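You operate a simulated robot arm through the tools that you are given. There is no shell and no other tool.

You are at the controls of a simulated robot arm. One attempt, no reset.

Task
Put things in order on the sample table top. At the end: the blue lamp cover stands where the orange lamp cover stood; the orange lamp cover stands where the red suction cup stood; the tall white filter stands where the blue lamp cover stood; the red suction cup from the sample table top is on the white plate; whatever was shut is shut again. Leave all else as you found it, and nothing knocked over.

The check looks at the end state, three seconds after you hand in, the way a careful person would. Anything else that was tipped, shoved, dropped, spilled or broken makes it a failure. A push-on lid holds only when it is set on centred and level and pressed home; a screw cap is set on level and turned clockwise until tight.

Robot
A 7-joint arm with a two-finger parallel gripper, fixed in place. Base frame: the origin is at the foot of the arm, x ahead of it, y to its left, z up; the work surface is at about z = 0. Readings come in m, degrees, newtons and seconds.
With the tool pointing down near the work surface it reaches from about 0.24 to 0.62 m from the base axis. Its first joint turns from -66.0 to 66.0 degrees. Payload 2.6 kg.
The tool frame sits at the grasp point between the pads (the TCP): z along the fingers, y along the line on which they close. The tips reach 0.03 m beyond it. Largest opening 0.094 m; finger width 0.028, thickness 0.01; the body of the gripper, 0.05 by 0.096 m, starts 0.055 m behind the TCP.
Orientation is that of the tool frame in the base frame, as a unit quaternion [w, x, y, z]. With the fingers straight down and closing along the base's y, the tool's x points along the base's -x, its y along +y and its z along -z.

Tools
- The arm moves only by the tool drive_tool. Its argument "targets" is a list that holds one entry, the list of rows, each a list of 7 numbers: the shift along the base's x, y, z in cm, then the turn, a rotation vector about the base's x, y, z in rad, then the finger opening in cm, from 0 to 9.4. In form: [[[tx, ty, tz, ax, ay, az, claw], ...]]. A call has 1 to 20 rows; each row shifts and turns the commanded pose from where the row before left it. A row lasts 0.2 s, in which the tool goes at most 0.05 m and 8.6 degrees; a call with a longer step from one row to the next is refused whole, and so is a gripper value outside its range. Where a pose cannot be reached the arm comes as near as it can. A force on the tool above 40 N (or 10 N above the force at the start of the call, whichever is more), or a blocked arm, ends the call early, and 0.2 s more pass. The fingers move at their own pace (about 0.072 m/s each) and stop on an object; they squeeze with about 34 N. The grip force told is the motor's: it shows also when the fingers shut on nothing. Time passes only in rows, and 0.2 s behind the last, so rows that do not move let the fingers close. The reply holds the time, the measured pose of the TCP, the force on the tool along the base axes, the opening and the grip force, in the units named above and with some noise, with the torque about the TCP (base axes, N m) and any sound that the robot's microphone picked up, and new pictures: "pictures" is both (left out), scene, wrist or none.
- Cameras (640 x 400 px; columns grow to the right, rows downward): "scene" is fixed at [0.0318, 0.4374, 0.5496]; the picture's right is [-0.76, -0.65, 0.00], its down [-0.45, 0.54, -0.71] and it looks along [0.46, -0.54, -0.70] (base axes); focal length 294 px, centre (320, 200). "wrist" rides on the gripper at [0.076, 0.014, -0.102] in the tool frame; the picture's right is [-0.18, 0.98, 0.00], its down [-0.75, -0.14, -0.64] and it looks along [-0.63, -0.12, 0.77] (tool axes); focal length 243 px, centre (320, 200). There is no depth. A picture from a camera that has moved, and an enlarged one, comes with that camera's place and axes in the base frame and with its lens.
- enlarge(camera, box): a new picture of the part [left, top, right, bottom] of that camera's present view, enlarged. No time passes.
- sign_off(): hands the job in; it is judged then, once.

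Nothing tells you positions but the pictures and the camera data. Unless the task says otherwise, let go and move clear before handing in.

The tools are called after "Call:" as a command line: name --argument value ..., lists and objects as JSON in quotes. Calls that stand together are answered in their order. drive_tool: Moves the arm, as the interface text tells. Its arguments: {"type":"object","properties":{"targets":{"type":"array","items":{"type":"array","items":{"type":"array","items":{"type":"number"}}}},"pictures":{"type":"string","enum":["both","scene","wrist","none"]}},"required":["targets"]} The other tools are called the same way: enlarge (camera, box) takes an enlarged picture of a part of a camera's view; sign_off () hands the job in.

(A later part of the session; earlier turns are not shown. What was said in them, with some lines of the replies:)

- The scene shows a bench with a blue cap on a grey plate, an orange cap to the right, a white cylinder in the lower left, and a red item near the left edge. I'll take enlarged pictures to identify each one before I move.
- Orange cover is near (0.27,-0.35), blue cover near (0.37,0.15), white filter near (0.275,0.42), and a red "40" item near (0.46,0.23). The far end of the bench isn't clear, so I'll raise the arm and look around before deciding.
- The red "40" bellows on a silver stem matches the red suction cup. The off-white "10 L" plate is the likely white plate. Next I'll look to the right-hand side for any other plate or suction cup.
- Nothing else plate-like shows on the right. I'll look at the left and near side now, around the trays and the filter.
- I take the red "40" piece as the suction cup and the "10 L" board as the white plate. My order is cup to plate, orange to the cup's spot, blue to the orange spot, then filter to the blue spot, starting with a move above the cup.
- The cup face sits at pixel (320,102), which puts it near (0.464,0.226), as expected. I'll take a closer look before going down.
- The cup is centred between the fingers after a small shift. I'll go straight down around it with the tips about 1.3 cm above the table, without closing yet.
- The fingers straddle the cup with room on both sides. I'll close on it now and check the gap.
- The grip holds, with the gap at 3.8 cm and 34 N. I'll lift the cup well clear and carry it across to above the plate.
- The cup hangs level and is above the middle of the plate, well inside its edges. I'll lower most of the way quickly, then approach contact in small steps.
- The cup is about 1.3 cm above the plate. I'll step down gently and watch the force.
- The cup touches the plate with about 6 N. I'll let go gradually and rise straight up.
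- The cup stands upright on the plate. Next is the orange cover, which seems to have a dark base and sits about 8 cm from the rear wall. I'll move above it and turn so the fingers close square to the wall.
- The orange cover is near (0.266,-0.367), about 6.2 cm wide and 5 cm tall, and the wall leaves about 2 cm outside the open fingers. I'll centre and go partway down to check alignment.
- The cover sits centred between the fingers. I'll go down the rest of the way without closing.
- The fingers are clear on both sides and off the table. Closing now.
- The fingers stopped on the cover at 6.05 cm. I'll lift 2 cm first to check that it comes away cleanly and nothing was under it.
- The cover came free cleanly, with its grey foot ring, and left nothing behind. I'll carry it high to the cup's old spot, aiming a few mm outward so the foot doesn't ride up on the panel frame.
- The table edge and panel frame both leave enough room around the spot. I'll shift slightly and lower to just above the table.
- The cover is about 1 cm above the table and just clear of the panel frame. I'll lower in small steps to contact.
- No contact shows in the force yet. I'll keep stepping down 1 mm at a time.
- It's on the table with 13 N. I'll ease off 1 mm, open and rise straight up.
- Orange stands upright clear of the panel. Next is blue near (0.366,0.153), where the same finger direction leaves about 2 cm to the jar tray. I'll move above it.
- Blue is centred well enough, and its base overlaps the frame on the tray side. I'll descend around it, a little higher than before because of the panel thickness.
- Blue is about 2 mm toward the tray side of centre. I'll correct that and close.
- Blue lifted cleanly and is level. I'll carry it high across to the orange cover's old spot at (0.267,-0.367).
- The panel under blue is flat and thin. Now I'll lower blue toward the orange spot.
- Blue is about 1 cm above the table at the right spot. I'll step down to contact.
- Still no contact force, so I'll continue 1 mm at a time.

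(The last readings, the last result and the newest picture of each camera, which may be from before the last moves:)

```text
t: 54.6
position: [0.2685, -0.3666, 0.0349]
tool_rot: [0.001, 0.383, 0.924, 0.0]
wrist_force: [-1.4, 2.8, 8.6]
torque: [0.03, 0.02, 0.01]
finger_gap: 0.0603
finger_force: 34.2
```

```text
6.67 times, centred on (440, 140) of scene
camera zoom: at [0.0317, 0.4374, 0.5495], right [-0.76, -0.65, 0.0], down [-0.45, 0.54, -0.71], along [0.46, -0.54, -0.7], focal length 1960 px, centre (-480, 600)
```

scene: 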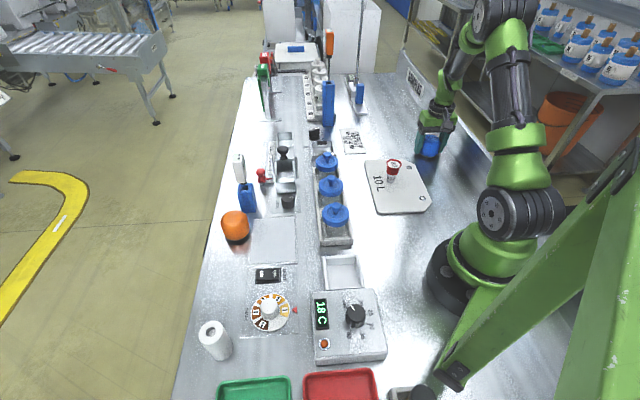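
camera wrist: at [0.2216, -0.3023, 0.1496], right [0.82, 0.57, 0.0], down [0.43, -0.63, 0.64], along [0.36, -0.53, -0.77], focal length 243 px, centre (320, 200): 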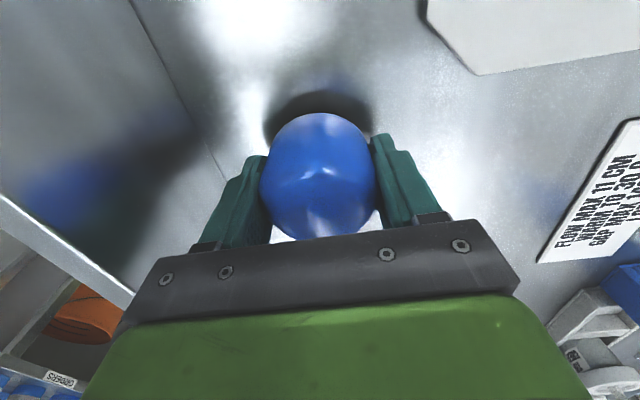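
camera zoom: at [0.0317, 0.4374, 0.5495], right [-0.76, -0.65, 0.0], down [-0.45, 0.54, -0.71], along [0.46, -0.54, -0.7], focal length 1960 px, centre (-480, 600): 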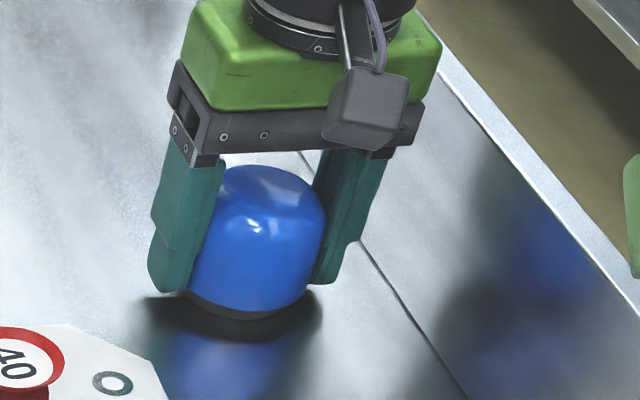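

Blue touches down with 9 N and lines up with orange's earlier picture to within about a millimetre. I'll open and rise.

Call:
drive_tool --targets '[[[0, 0, 0.05, 0, 0, 0, 4.5], [0, 0, 0, 0, 0, 0, 6.3], [0, 0, 0, 0, 0, 0, 7.5], [0, 0, 0, 0, 0, 0, 7.8], [0, 0, 1, 0, 0, 0, 7.8], [0, 0, 3, 0, 0, 0, 7.8], [0, 0, 4, 0, 0, 0, 7.8], [0, 0, 4, 0, 0, 0, 7.8], [0, 0, 4, 0, 0, 0, 7.8], [0, 0, 4, 0, 0, 0, 7.8], [0, 0, 0, 0, 0, 0, 7.8]]]'

Call:
enlarge --camera "scene" --box '[400, 120, 460, 170]'

```text
t: 57.0
position: [0.2666, -0.3658, 0.2349]
tool_rot: [0.0, 0.382, 0.924, 0.0]
wrist_force: [0.1, -0.3, 0.1]
torque: [-0.01, 0.0, -0.01]
finger_gap: 0.0782
finger_force: 0.0
camera wrist: at [0.2223, -0.3021, 0.3367], right [0.82, 0.57, 0.0], down [0.43, -0.63, 0.64], along [0.36, -0.53, -0.77], focal length 243 px, centre (320, 200)
```

scene: 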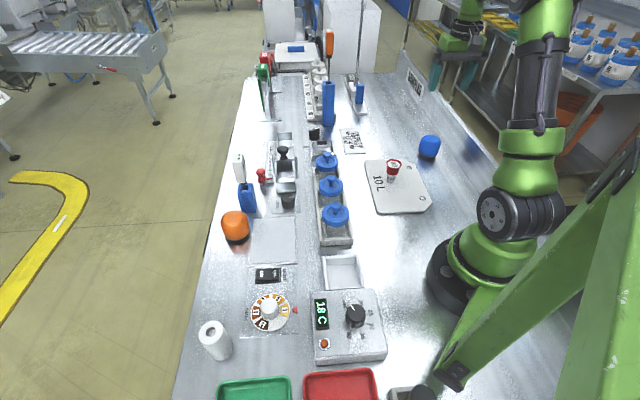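
wrist: 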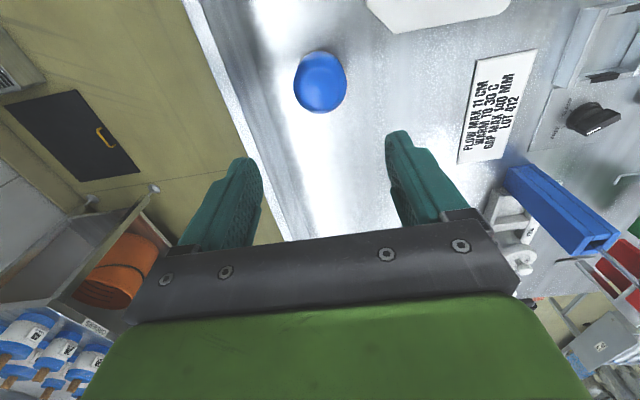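

```text
8.00 times, centred on (430, 145) of scene
camera zoom: at [0.0318, 0.4374, 0.5496], right [-0.76, -0.65, 0.0], down [-0.45, 0.54, -0.71], along [0.46, -0.54, -0.7], focal length 2352 px, centre (-560, 640)
```

zoom: 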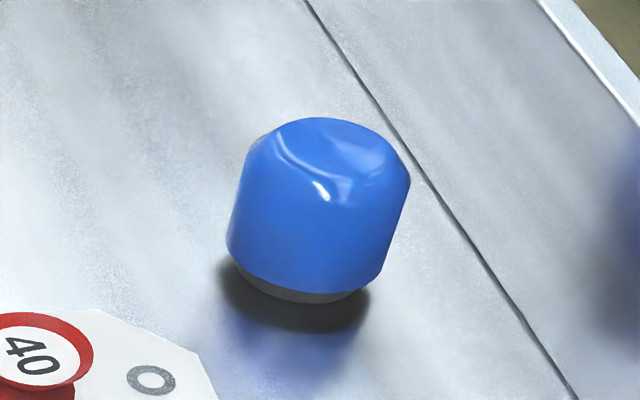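

Blue now stands just as orange did. The filter is next, near (0.275,0.409); I'll swing around high on an outward arc and turn the fingers to stay clear of the green tray.

Call:
drive_tool --targets '[[[1.2, 4.6, 0, 0, 0, 0.0226, 6], [1.2, 4.6, 0, 0, 0, 0.0226, 6], [1.2, 4.6, 0, 0, 0, 0.0226, 6], [1.2, 4.6, 0, 0, 0, 0.0226, 6], [1.2, 4.6, 0, 0, 0, 0.0226, 6], [1.2, 4.6, 0, 0, 0, 0.0226, 6], [1.2, 4.6, 0, 0, 0, 0.0226, 6], [1.2, 4.6, 0, 0, 0, 0.0226, 6], [-0.98, 4.5, 0, 0, 0, 0.0226, 6], [-0.98, 4.5, 0, 0, 0, 0.0226, 6], [-0.98, 4.5, 0, 0, 0, 0.0226, 6], [-0.98, 4.5, 0, 0, 0, 0.0226, 6], [-0.98, 4.5, 0, 0, 0, 0.0226, 6], [-0.98, 4.5, 0, 0, 0, 0.0226, 6], [-0.98, 4.5, 0, 0, 0, 0.0226, 6], [-0.98, 4.5, 0, 0, 0, 0.0226, 6], [-0.98, 4.5, 0, 0, 0, 0.0226, 6], [0, 0, 0, 0, 0, 0, 6]]]'

Call:
enlarge --camera "wrist" --box '[200, 20, 440, 170]'

Call:
enlarge --camera "scene" --box '[160, 290, 280, 390]'

```text
t: 60.8
position: [0.2743, 0.4063, 0.2342]
tool_rot: [0.0, 0.199, 0.98, 0.0]
wrist_force: [-0.2, -0.1, -0.6]
torque: [-0.04, -0.04, 0.01]
finger_gap: 0.0601
finger_force: 0.1
camera wrist: at [0.2094, 0.4488, 0.3371], right [0.55, 0.83, 0.0], down [0.64, -0.42, 0.64], along [0.53, -0.36, -0.77], focal length 243 px, centre (320, 200)
```

scene: 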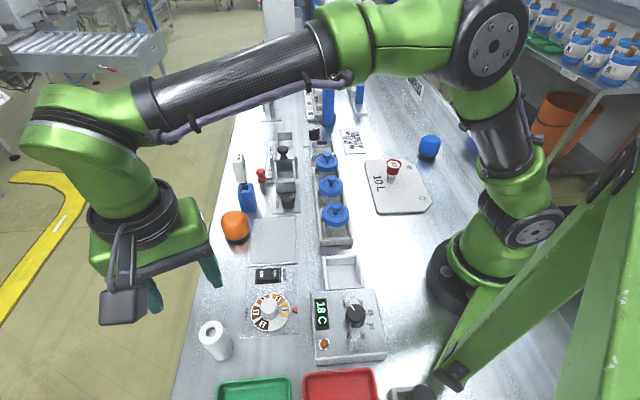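
wrist: 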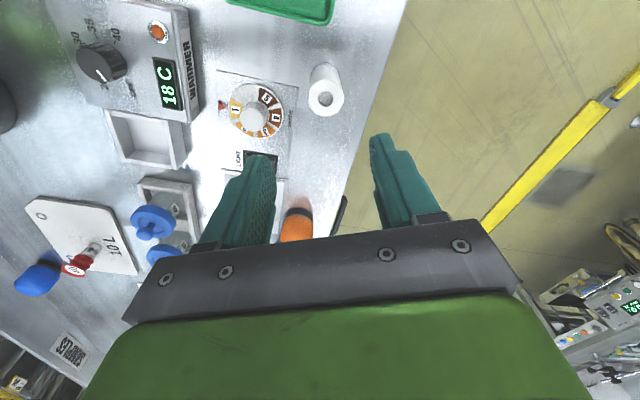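

```text
2.67 times, centred on (320, 95) of wrist
camera zoom: at [0.2094, 0.4488, 0.3371], right [0.55, 0.83, 0.0], down [0.64, -0.42, 0.64], along [0.53, -0.36, -0.77], focal length 647 px, centre (320, 480)
```

zoom: 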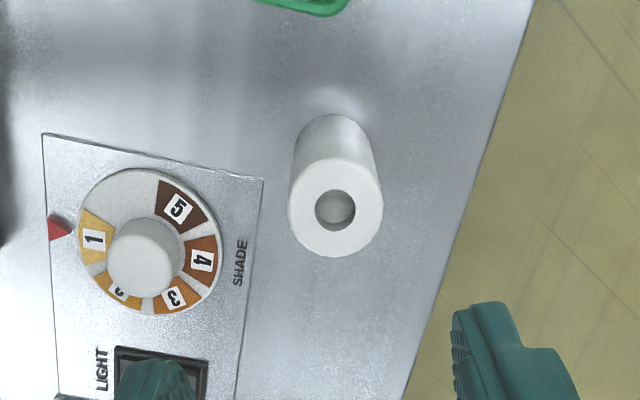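

```text
4.00 times, centred on (220, 340) of scene
camera zoom: at [0.0317, 0.4374, 0.5496], right [-0.76, -0.65, 0.0], down [-0.45, 0.54, -0.71], along [0.46, -0.54, -0.7], focal length 1176 px, centre (720, -360)
```

zoom: 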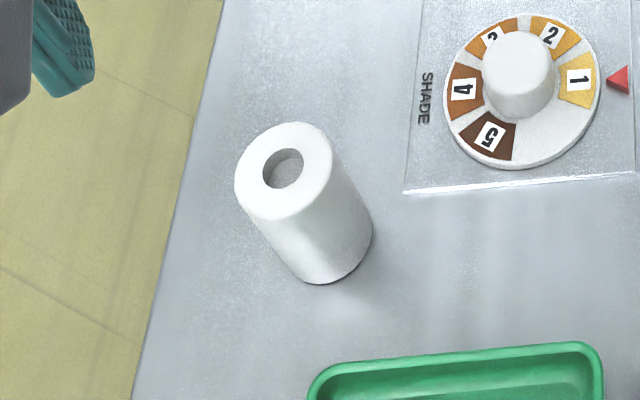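

The filter's top centre computes to about (0.2755,0.4095) with its top near z 0.09. I'll shift and go down partway, staying above its top.

Call:
drive_tool --targets '[[[0.2, 0.4, -3, 0, 0, 0, 6], [0, 0, -3, 0, 0, 0, 6], [0, 0, -3, 0, 0, 0, 6], [0, 0, 0, 0, 0, 0, 6]]]'

Call:
enlarge --camera "wrist" --box '[200, 60, 440, 210]'

```text
t: 61.8
position: [0.2777, 0.4094, 0.1436]
tool_rot: [-0.001, 0.199, 0.98, 0.0]
wrist_force: [0.0, -0.9, 0.4]
torque: [0.03, 0.0, -0.01]
finger_gap: 0.0599
finger_force: 0.0
camera wrist: at [0.211, 0.4522, 0.2467], right [0.55, 0.83, 0.0], down [0.64, -0.42, 0.64], along [0.53, -0.36, -0.77], focal length 243 px, centre (320, 200)
```

scene: 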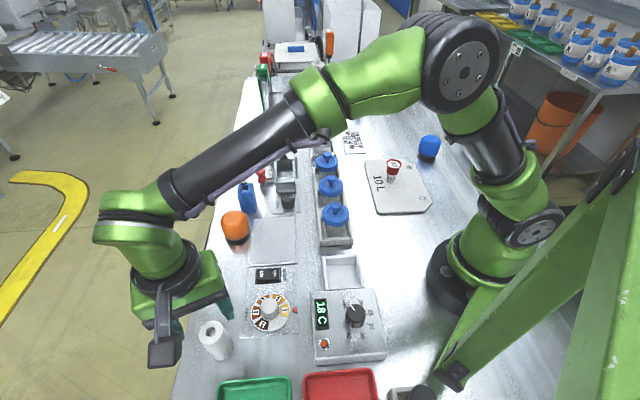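
wrist: 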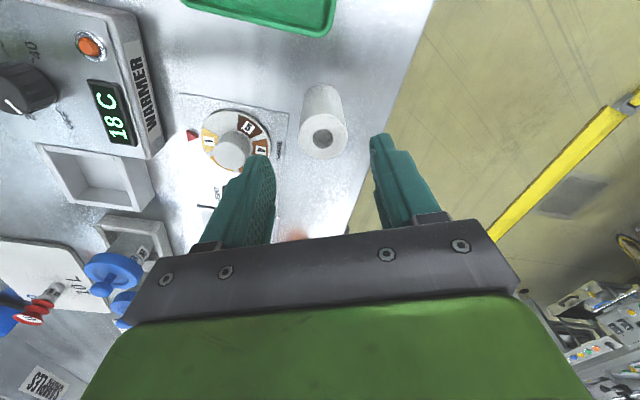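

```text
2.67 times, centred on (320, 135) of wrist
camera zoom: at [0.211, 0.4522, 0.2467], right [0.55, 0.83, 0.0], down [0.64, -0.42, 0.64], along [0.53, -0.36, -0.77], focal length 647 px, centre (320, 373)
```

zoom: 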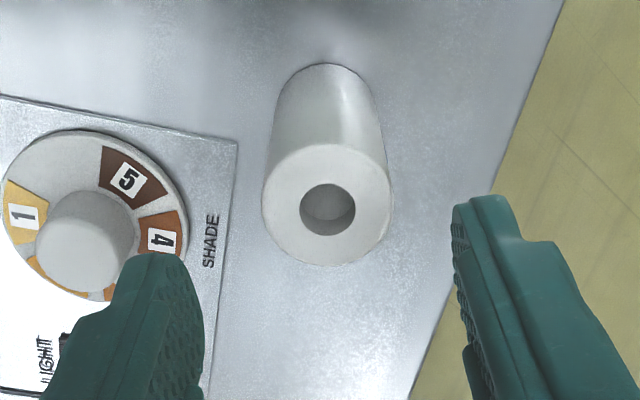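

The filter is within about 3 mm of centre and the left finger clears the dial. I'll correct and go down around it.

Call:
drive_tool --targets '[[[-0.1, 0.25, -1, 0, 0, 0, 6], [0, 0, -2, 0, 0, 0, 6], [0, 0, -2, 0, 0, 0, 6], [0, 0, -2, 0, 0, 0, 6], [0, 0, -2, 0, 0, 0, 6], [0, 0, 0, 0, 0, 0, 6]]]'

Call:
enlarge --camera "wrist" --box '[200, 100, 440, 250]'

Call:
enlarge --camera "scene" --box '[140, 270, 300, 400]'

```text
t: 63.2
position: [0.275, 0.4126, 0.0548]
tool_rot: [0.001, 0.2, 0.98, 0.001]
wrist_force: [0.4, -1.1, 0.5]
torque: [0.04, 0.0, 0.03]
finger_gap: 0.06
finger_force: 0.1
camera wrist: at [0.209, 0.4553, 0.157], right [0.55, 0.83, 0.0], down [0.64, -0.42, 0.64], along [0.53, -0.36, -0.77], focal length 243 px, centre (320, 200)
```

scene: 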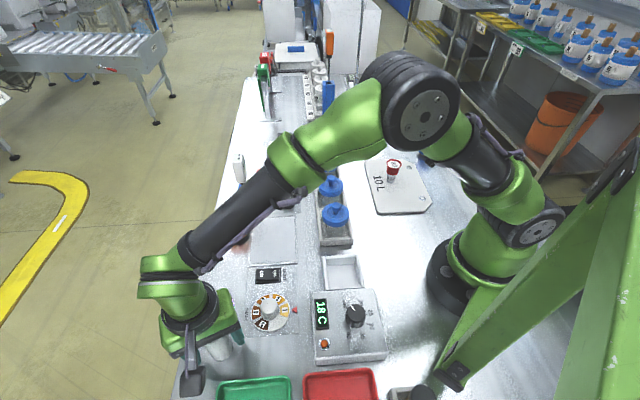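
wrist: 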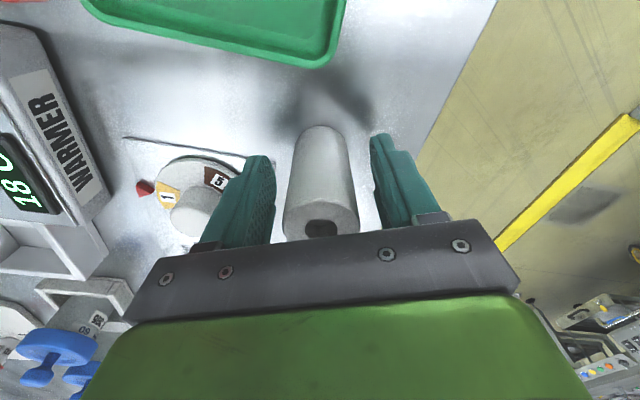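

```text
2.67 times, centred on (320, 175) of wrist
camera zoom: at [0.209, 0.4553, 0.157], right [0.55, 0.83, 0.0], down [0.64, -0.42, 0.64], along [0.53, -0.36, -0.77], focal length 647 px, centre (320, 267)
```

zoom: 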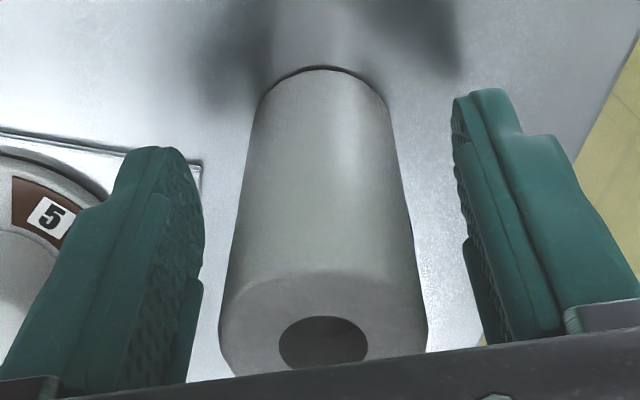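

```text
3.08 times, centred on (220, 335) of scene
camera zoom: at [0.0318, 0.4374, 0.5496], right [-0.76, -0.65, 0.0], down [-0.45, 0.54, -0.71], along [0.46, -0.54, -0.7], focal length 904 px, centre (628, -215)
```

zoom: 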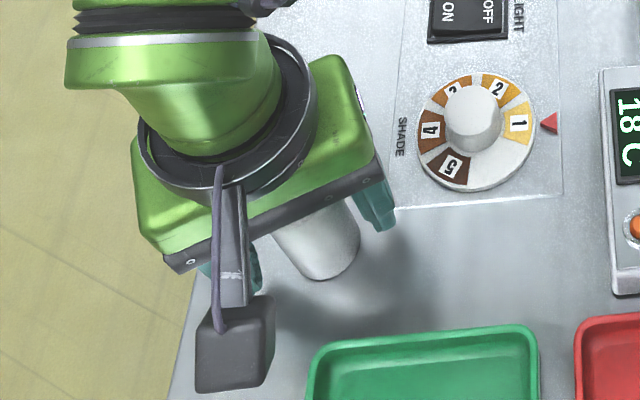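

The filter is centred between the fingers with clearance from the body above. Closing and lifting a little to check.

Call:
drive_tool --targets '[[[0, 0, 0, 0, 0, 0, 4.2], [0, 0, 0, 0, 0, 0, 2.4], [0, 0, 0, 0, 0, 0, 2.4], [0, 0, 0, 0, 0, 0, 2.4]]]' --pictures "wrist"

Call:
drive_tool --targets '[[[0, 0, 0.5, 0, 0, 0, 2.4], [0, 0, 1.5, 0, 0, 0, 2.4], [0, 0, 3, 0, 0, 0, 2.4], [0, 0, 0, 0, 0, 0, 2.4]]]'

Call:
enlarge --camera "wrist" --box '[200, 100, 440, 250]'

```text
t: 64.2
position: [0.2741, 0.4118, 0.0547]
tool_rot: [0.0, 0.199, 0.98, 0.0]
wrist_force: [-0.7, 1.2, 0.4]
torque: [0.02, 0.0, 0.0]
finger_gap: 0.0397
finger_force: 33.9
camera wrist: at [0.209, 0.4553, 0.1573], right [0.55, 0.83, 0.0], down [0.64, -0.42, 0.64], along [0.53, -0.36, -0.77], focal length 243 px, centre (320, 200)
```

wrist: 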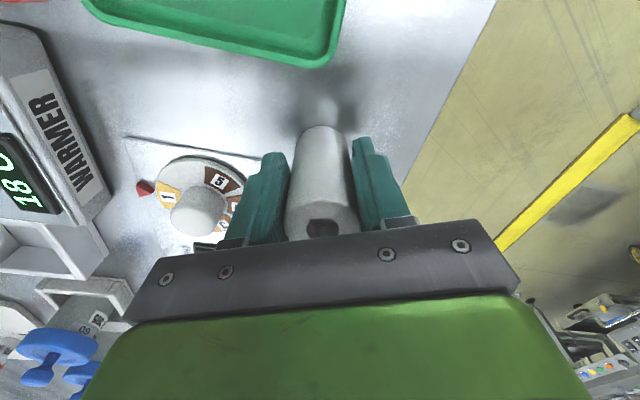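

```text
t: 65.2
position: [0.2741, 0.4123, 0.1053]
tool_rot: [0.0, 0.2, 0.98, 0.001]
wrist_force: [-0.2, 0.6, -0.3]
torque: [0.01, 0.01, 0.0]
finger_gap: 0.0395
finger_force: 33.9
camera wrist: at [0.2086, 0.4558, 0.2077], right [0.55, 0.83, 0.0], down [0.64, -0.42, 0.64], along [0.53, -0.36, -0.77], focal length 243 px, centre (320, 200)
```

scene: 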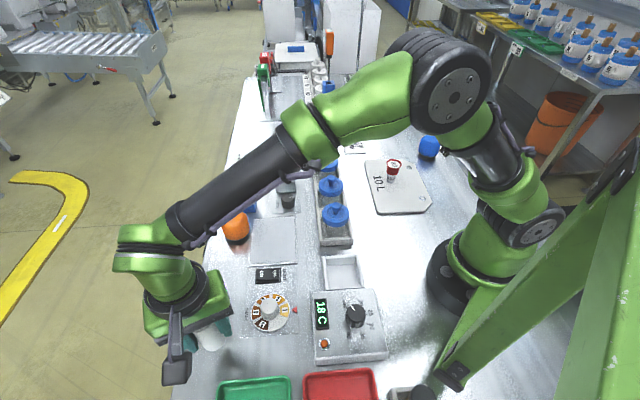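
wrist: 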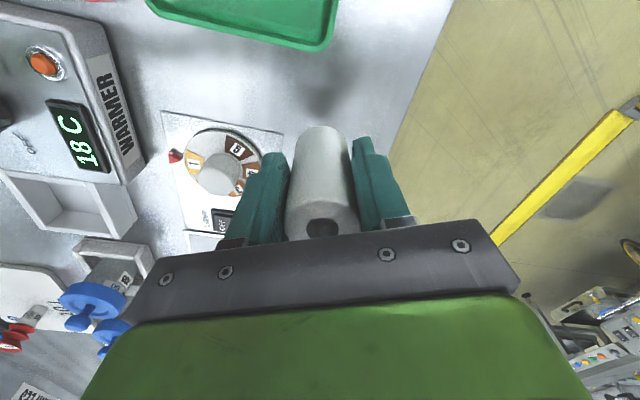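

```text
2.67 times, centred on (320, 175) of wrist
camera zoom: at [0.2086, 0.4558, 0.2077], right [0.55, 0.83, 0.0], down [0.64, -0.42, 0.64], along [0.53, -0.36, -0.77], focal length 647 px, centre (320, 267)
```

zoom: 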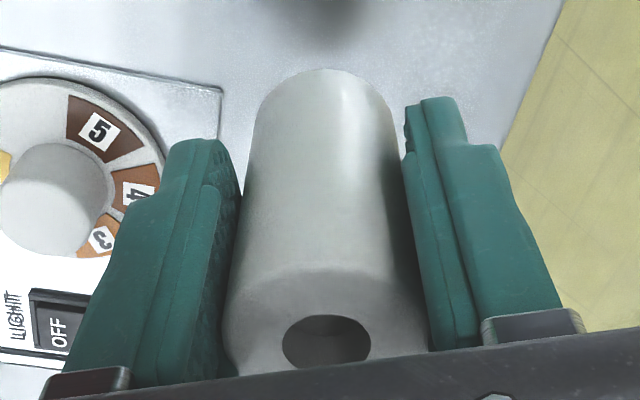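

The filter is 4 cm wide, gripped well and hanging straight. I'll carry it to blue's old spot, aimed about 5 mm inward so it stands fully on the panel.

Call:
drive_tool --targets '[[[0, 0, 4.5, 0, 0, 0, 2.4], [0, 0, 4.5, 0, 0, 0, 2.4], [0, 0, 4, 0, 0, 0, 2.4], [1.377, -3.636, 0, 0, 0, 0, 2.4], [1.377, -3.636, 0, 0, 0, 0, 2.4], [1.377, -3.636, 0, 0, 0, 0, 2.4], [1.377, -3.636, 0, 0, 0, 0, 2.4], [1.377, -3.636, 0, 0, 0, 0, 2.4], [1.377, -3.636, 0, 0, 0, 0, 2.4], [1.377, -3.636, 0, 0, 0, 0, 2.4], [0, 0, 0, 0, 0, 0, 2.4]]]'

Call:
enlarge --camera "wrist" --box '[160, 10, 480, 210]'

```text
t: 67.6
position: [0.3729, 0.1563, 0.2344]
tool_rot: [0.001, 0.2, 0.98, 0.0]
wrist_force: [0.0, 0.1, -0.3]
torque: [-0.02, -0.03, -0.02]
finger_gap: 0.0393
finger_force: 33.5
camera wrist: at [0.3062, 0.1992, 0.3371], right [0.55, 0.83, 0.0], down [0.64, -0.42, 0.64], along [0.53, -0.36, -0.77], focal length 243 px, centre (320, 200)
```

scene: 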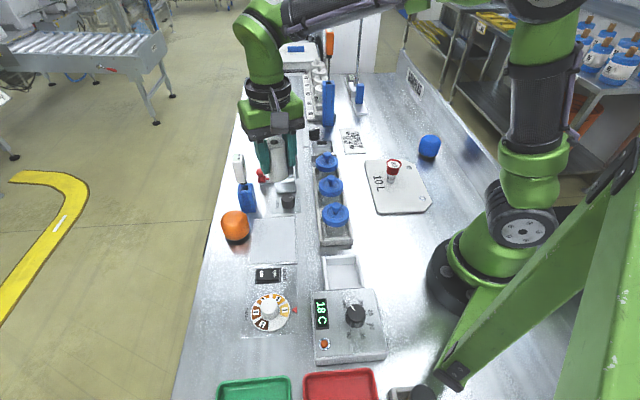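
wrist: 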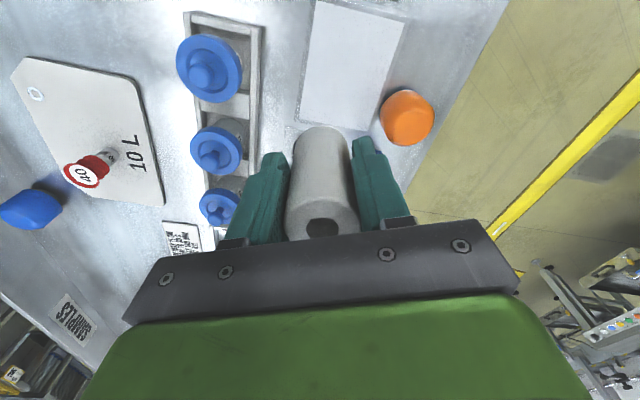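

```text
2.00 times, centred on (320, 110) of wrist
camera zoom: at [0.3062, 0.1992, 0.3371], right [0.55, 0.83, 0.0], down [0.64, -0.42, 0.64], along [0.53, -0.36, -0.77], focal length 485 px, centre (320, 380)
```

zoom: 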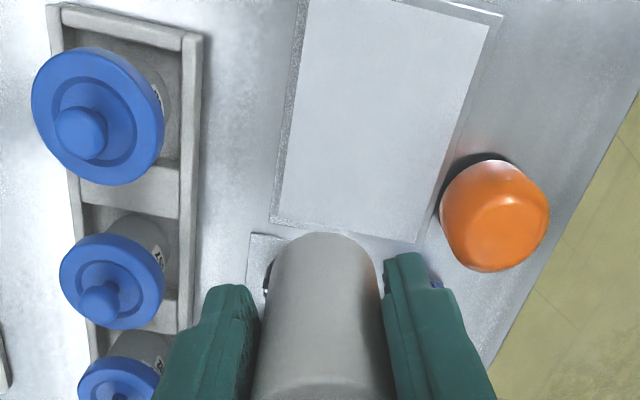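

The filter is over the panel with its footprint inside the pad. I'll shift slightly and lower to about 1 cm above.

Call:
drive_tool --targets '[[[-0.2, 0.05, -4, 0, 0, 0, 2.4], [0, 0, -4, 0, 0, 0, 2.4], [0, 0, -4, 0, 0, 0, 2.4], [0, 0, -3, 0, 0, 0, 2.4], [0, 0, -1.5, 0, 0, 0, 2.4], [0, 0, 0, 0, 0, 0, 2.4]]]'

Call:
enlarge --camera "scene" --box '[230, 180, 350, 260]'

Call:
enlarge --camera "wrist" --box '[160, 10, 480, 210]'

```text
t: 69.0
position: [0.3706, 0.1568, 0.0698]
tool_rot: [0.0, 0.2, 0.98, 0.0]
wrist_force: [-0.5, -0.7, 0.0]
torque: [-0.02, 0.02, 0.0]
finger_gap: 0.0392
finger_force: 33.4
camera wrist: at [0.3049, 0.1997, 0.1728], right [0.55, 0.83, 0.0], down [0.64, -0.42, 0.64], along [0.53, -0.36, -0.77], focal length 243 px, centre (320, 200)
```

scene: 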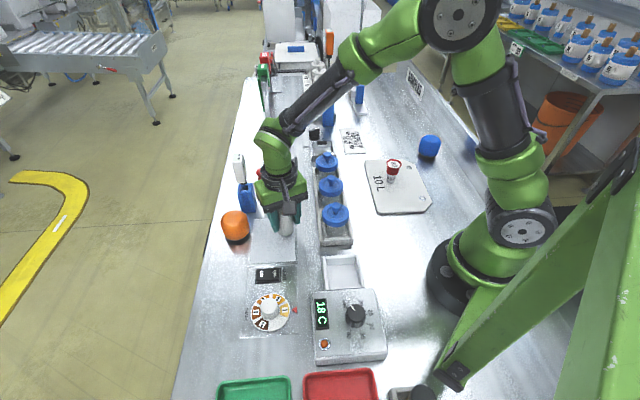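
wrist: 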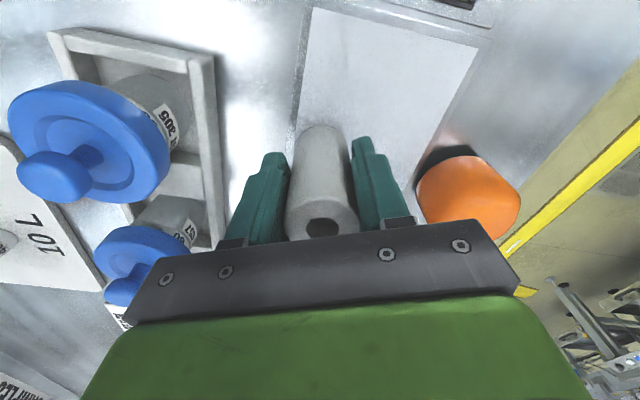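

```text
5.00 times, centred on (290, 220) of scene
camera zoom: at [0.0318, 0.4374, 0.5495], right [-0.76, -0.65, 0.0], down [-0.45, 0.54, -0.71], along [0.46, -0.54, -0.7], focal length 1470 px, centre (470, 100)
```

zoom: 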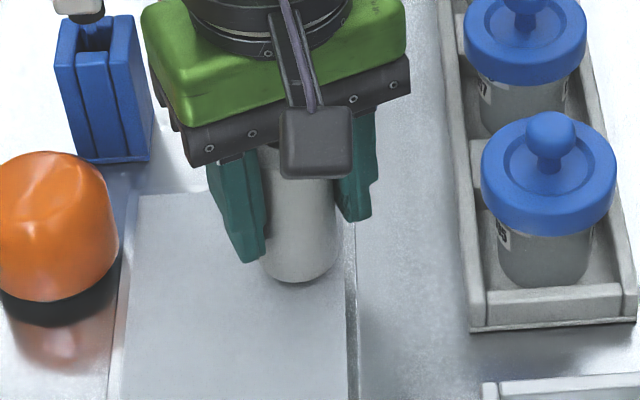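

```text
2.00 times, centred on (320, 110) of wrist
camera zoom: at [0.3049, 0.1997, 0.1728], right [0.55, 0.83, 0.0], down [0.64, -0.42, 0.64], along [0.53, -0.36, -0.77], focal length 485 px, centre (320, 380)
```

zoom: 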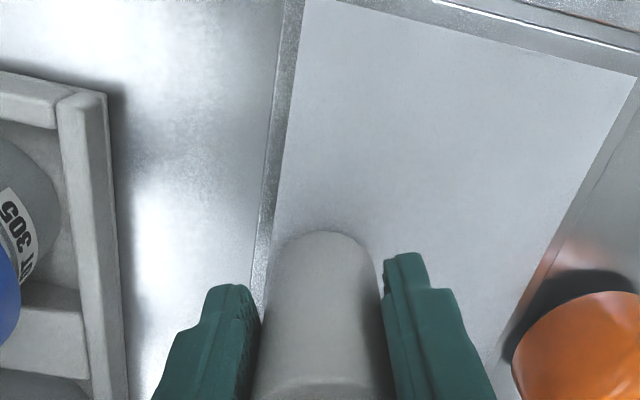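

Position looks right, with the base at about the pad's inner edge. I'll step down to contact.

Call:
drive_tool --targets '[[[0, 0, -0.4, 0, 0, 0, 2.4], [0, 0, -0.3, 0, 0, 0, 2.4], [0, 0, -0.1, 0, 0, 0, 2.4], [0, 0, 0, 0, 0, 0, 2.4]]]' --pictures "none"

Call:
drive_tool --targets '[[[0, 0, -0.1, 0, 0, 0, 2.4], [0, 0, 0, 0, 0, 0, 2.4]]]' --pictures "none"

Call:
drive_tool --targets '[[[0, 0, -0.1, 0, 0, 0, 2.4], [0, 0, 0, 0, 0, 0, 2.4]]]' --pictures "none"

```text
t: 70.0
position: [0.37, 0.1573, 0.0624]
tool_rot: [0.0, 0.2, 0.98, 0.0]
wrist_force: [-0.9, -0.7, 0.4]
torque: [0.01, 0.02, 0.0]
finger_gap: 0.0393
finger_force: 33.8
```

```text
t: 70.6
position: [0.3706, 0.1589, 0.0606]
tool_rot: [0.0, 0.2, 0.98, 0.0]
wrist_force: [0.6, -0.4, -0.7]
torque: [0.02, -0.01, -0.02]
finger_gap: 0.039
finger_force: 33.7
```

```text
t: 71.2
position: [0.3702, 0.1577, 0.0596]
tool_rot: [0.001, 0.199, 0.98, 0.0]
wrist_force: [0.2, -0.1, 0.1]
torque: [-0.01, 0.0, -0.02]
finger_gap: 0.0392
finger_force: 33.9
```

Call:
drive_tool --targets '[[[0, 0, -0.1, 0, 0, 0, 2.4], [0, 0, 0, 0, 0, 0, 2.4]]]' --pictures "none"

Call:
drive_tool --targets '[[[0, 0, -0.1, 0, 0, 0, 2.4], [0, 0, 0, 0, 0, 0, 2.4]]]' --pictures "none"

```text
t: 71.8
position: [0.3693, 0.1578, 0.059]
tool_rot: [0.0, 0.2, 0.98, 0.0]
wrist_force: [-0.3, 0.9, -0.9]
torque: [-0.01, 0.03, 0.02]
finger_gap: 0.0392
finger_force: 34.7
```

```text
t: 72.4
position: [0.3692, 0.1581, 0.0589]
tool_rot: [0.0, 0.2, 0.98, 0.0]
wrist_force: [0.1, 0.1, 0.6]
torque: [-0.02, 0.02, -0.02]
finger_gap: 0.039
finger_force: 34.1
```

Call:
drive_tool --targets '[[[0, 0, -0.1, 0, 0, 0, 2.4], [0, 0, 0, 0, 0, 0, 2.4]]]' --pictures "scene"

Call:
enlarge --camera "scene" --box '[260, 200, 320, 250]'

```text
t: 73.0
position: [0.3707, 0.1573, 0.0582]
tool_rot: [0.0, 0.2, 0.98, 0.001]
wrist_force: [-4.1, -1.8, 15.6]
torque: [-0.13, 0.18, -0.09]
finger_gap: 0.0388
finger_force: 34.2
```

scene: 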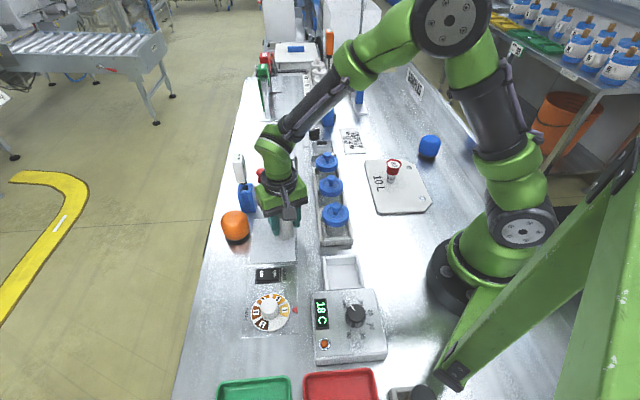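

```text
8.00 times, centred on (290, 225) of scene
camera zoom: at [0.0317, 0.4373, 0.5496], right [-0.76, -0.65, 0.0], down [-0.45, 0.54, -0.71], along [0.46, -0.54, -0.7], focal length 2352 px, centre (560, 0)
```

zoom: 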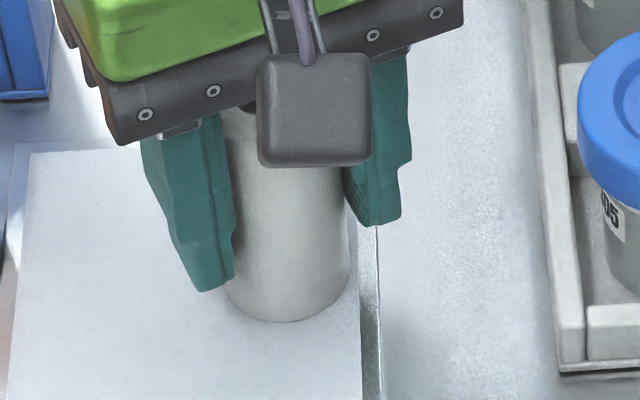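

The filter is down on the panel with 16 N. I'll ease up 1 mm, open and rise clear above its top.

Call:
drive_tool --targets '[[[0, 0, 0.1, 0, 0, 0, 2.4], [0, 0, 0, 0, 0, 0, 4.1], [0, 0, 0, 0, 0, 0, 5], [0, 0, 0, 0, 0, 0, 6], [0, 0, 0, 0, 0, 0, 6], [0, 0, 1, 0, 0, 0, 6], [0, 0, 3, 0, 0, 0, 6], [0, 0, 4, 0, 0, 0, 6], [0, 0, 4, 0, 0, 0, 6], [0, 0, 4, 0, 0, 0, 6], [0, 0, 4, 0, 0, 0, 6], [0, 0, 0, 0, 0, 0, 6]]]'

Call:
enlarge --camera "scene" --box '[210, 180, 330, 260]'

Call:
enlarge --camera "wrist" --box '[200, 10, 460, 170]'

```text
t: 75.6
position: [0.3692, 0.1585, 0.2585]
tool_rot: [0.0, 0.199, 0.98, 0.0]
wrist_force: [0.6, 0.2, -0.3]
torque: [0.03, -0.04, -0.02]
finger_gap: 0.06
finger_force: 0.1
camera wrist: at [0.3025, 0.2021, 0.3613], right [0.55, 0.83, 0.0], down [0.64, -0.42, 0.64], along [0.53, -0.36, -0.77], focal length 243 px, centre (320, 200)
```

scene: 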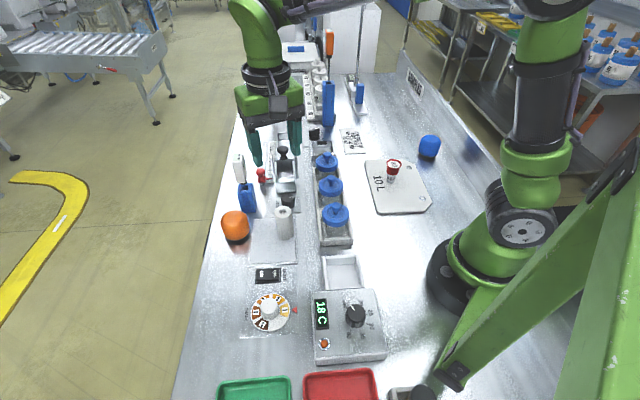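
wrist: 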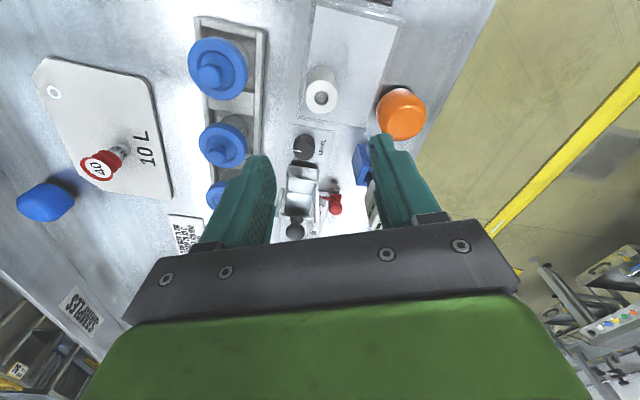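

```text
5.00 times, centred on (270, 220) of scene
camera zoom: at [0.0318, 0.4374, 0.5496], right [-0.76, -0.65, 0.0], down [-0.45, 0.54, -0.71], along [0.46, -0.54, -0.7], focal length 1470 px, centre (570, 100)
```

zoom: 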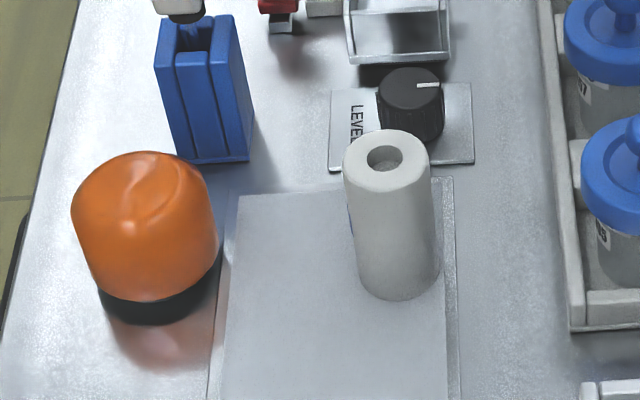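

```text
2.46 times, centred on (330, 90) of wrist
camera zoom: at [0.3025, 0.2021, 0.3613], right [0.55, 0.83, 0.0], down [0.64, -0.42, 0.64], along [0.53, -0.36, -0.77], focal length 597 px, centre (295, 471)
```

zoom: 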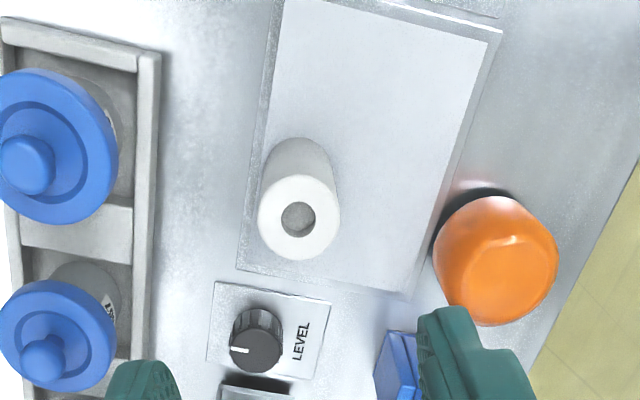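

All four pieces are placed and the gripper is clear above the filter. I'll check the plate, the blue cover and the dial area once more before handing in.

Call:
enlarge --camera "scene" --box '[340, 120, 460, 220]'

Call:
enlarge --camera "scene" --box '[180, 250, 420, 400]'

Call:
enlarge --camera "scene" --box '[200, 120, 360, 220]'

```text
4.00 times, centred on (400, 170) of scene
camera zoom: at [0.0318, 0.4374, 0.5496], right [-0.76, -0.65, 0.0], down [-0.45, 0.54, -0.71], along [0.46, -0.54, -0.7], focal length 1176 px, centre (0, 320)
```

zoom: 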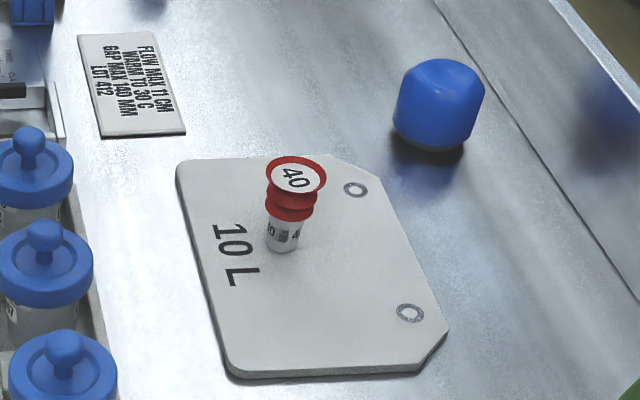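

```text
2.67 times, centred on (300, 325) of scene
camera zoom: at [0.0318, 0.4374, 0.5496], right [-0.76, -0.65, 0.0], down [-0.45, 0.54, -0.71], along [0.46, -0.54, -0.7], focal length 784 px, centre (373, -133)
```

zoom: 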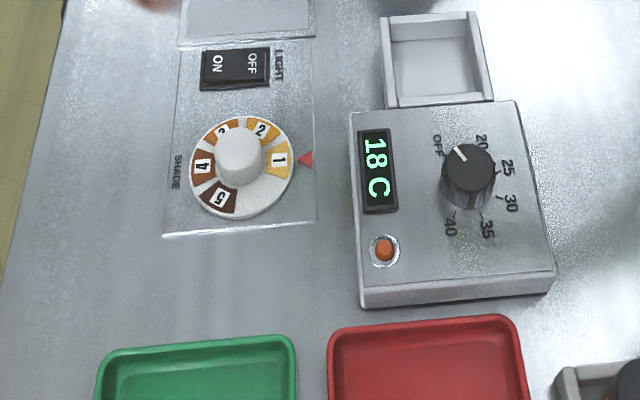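

```text
4.00 times, centred on (280, 170) of scene
camera zoom: at [0.0318, 0.4374, 0.5496], right [-0.76, -0.65, 0.0], down [-0.45, 0.54, -0.71], along [0.46, -0.54, -0.7], focal length 1176 px, centre (480, 320)
```

zoom: 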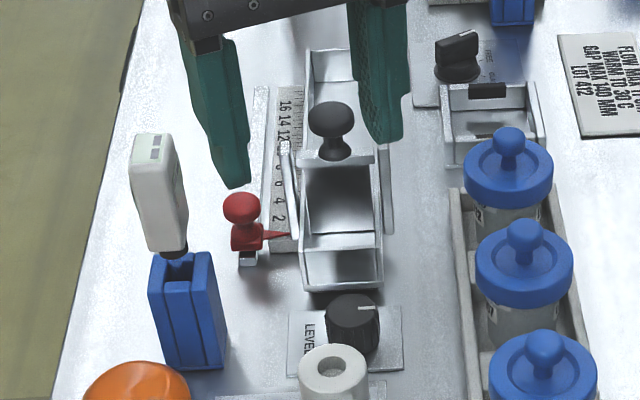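

The cup stands on the plate, and blue, orange and the filter are all upright in their new spots. The dials, switch, trays, jars and slider look as they did at the start, and nothing shut was opened, so I'm handing in.

Call:
sign_off

```text
The job is handed in.
```

I moved all four pieces to their new places and handed the job in. In the last pictures they were upright and the gripper was clear.

| Piece | Where it is now | Offset from target |
|---|---|---|
| Red suction cup | Near the middle of the off-white "10 L" plate | On the plate, well inside its edges |
| Orange lamp cover | Where the suction cup stood | About 4 mm outward, to keep its foot off the panel frame |
| Blue lamp cover | Where the orange cover stood | Within about 1 mm |
| Tall white filter | Where the blue cover stood | About 7 mm inward, so its base stands fully on the panel |

- **Which pieces I used:** I took the red "40" bellows on the silver stem as the suction cup. I took the "10 L" board as the white plate. No other piece on the table matched either description.
- **Everything else:** I opened nothing, so nothing needed shutting again. The dials, switch, trays, jars and slider look the same as in the starting pictures.
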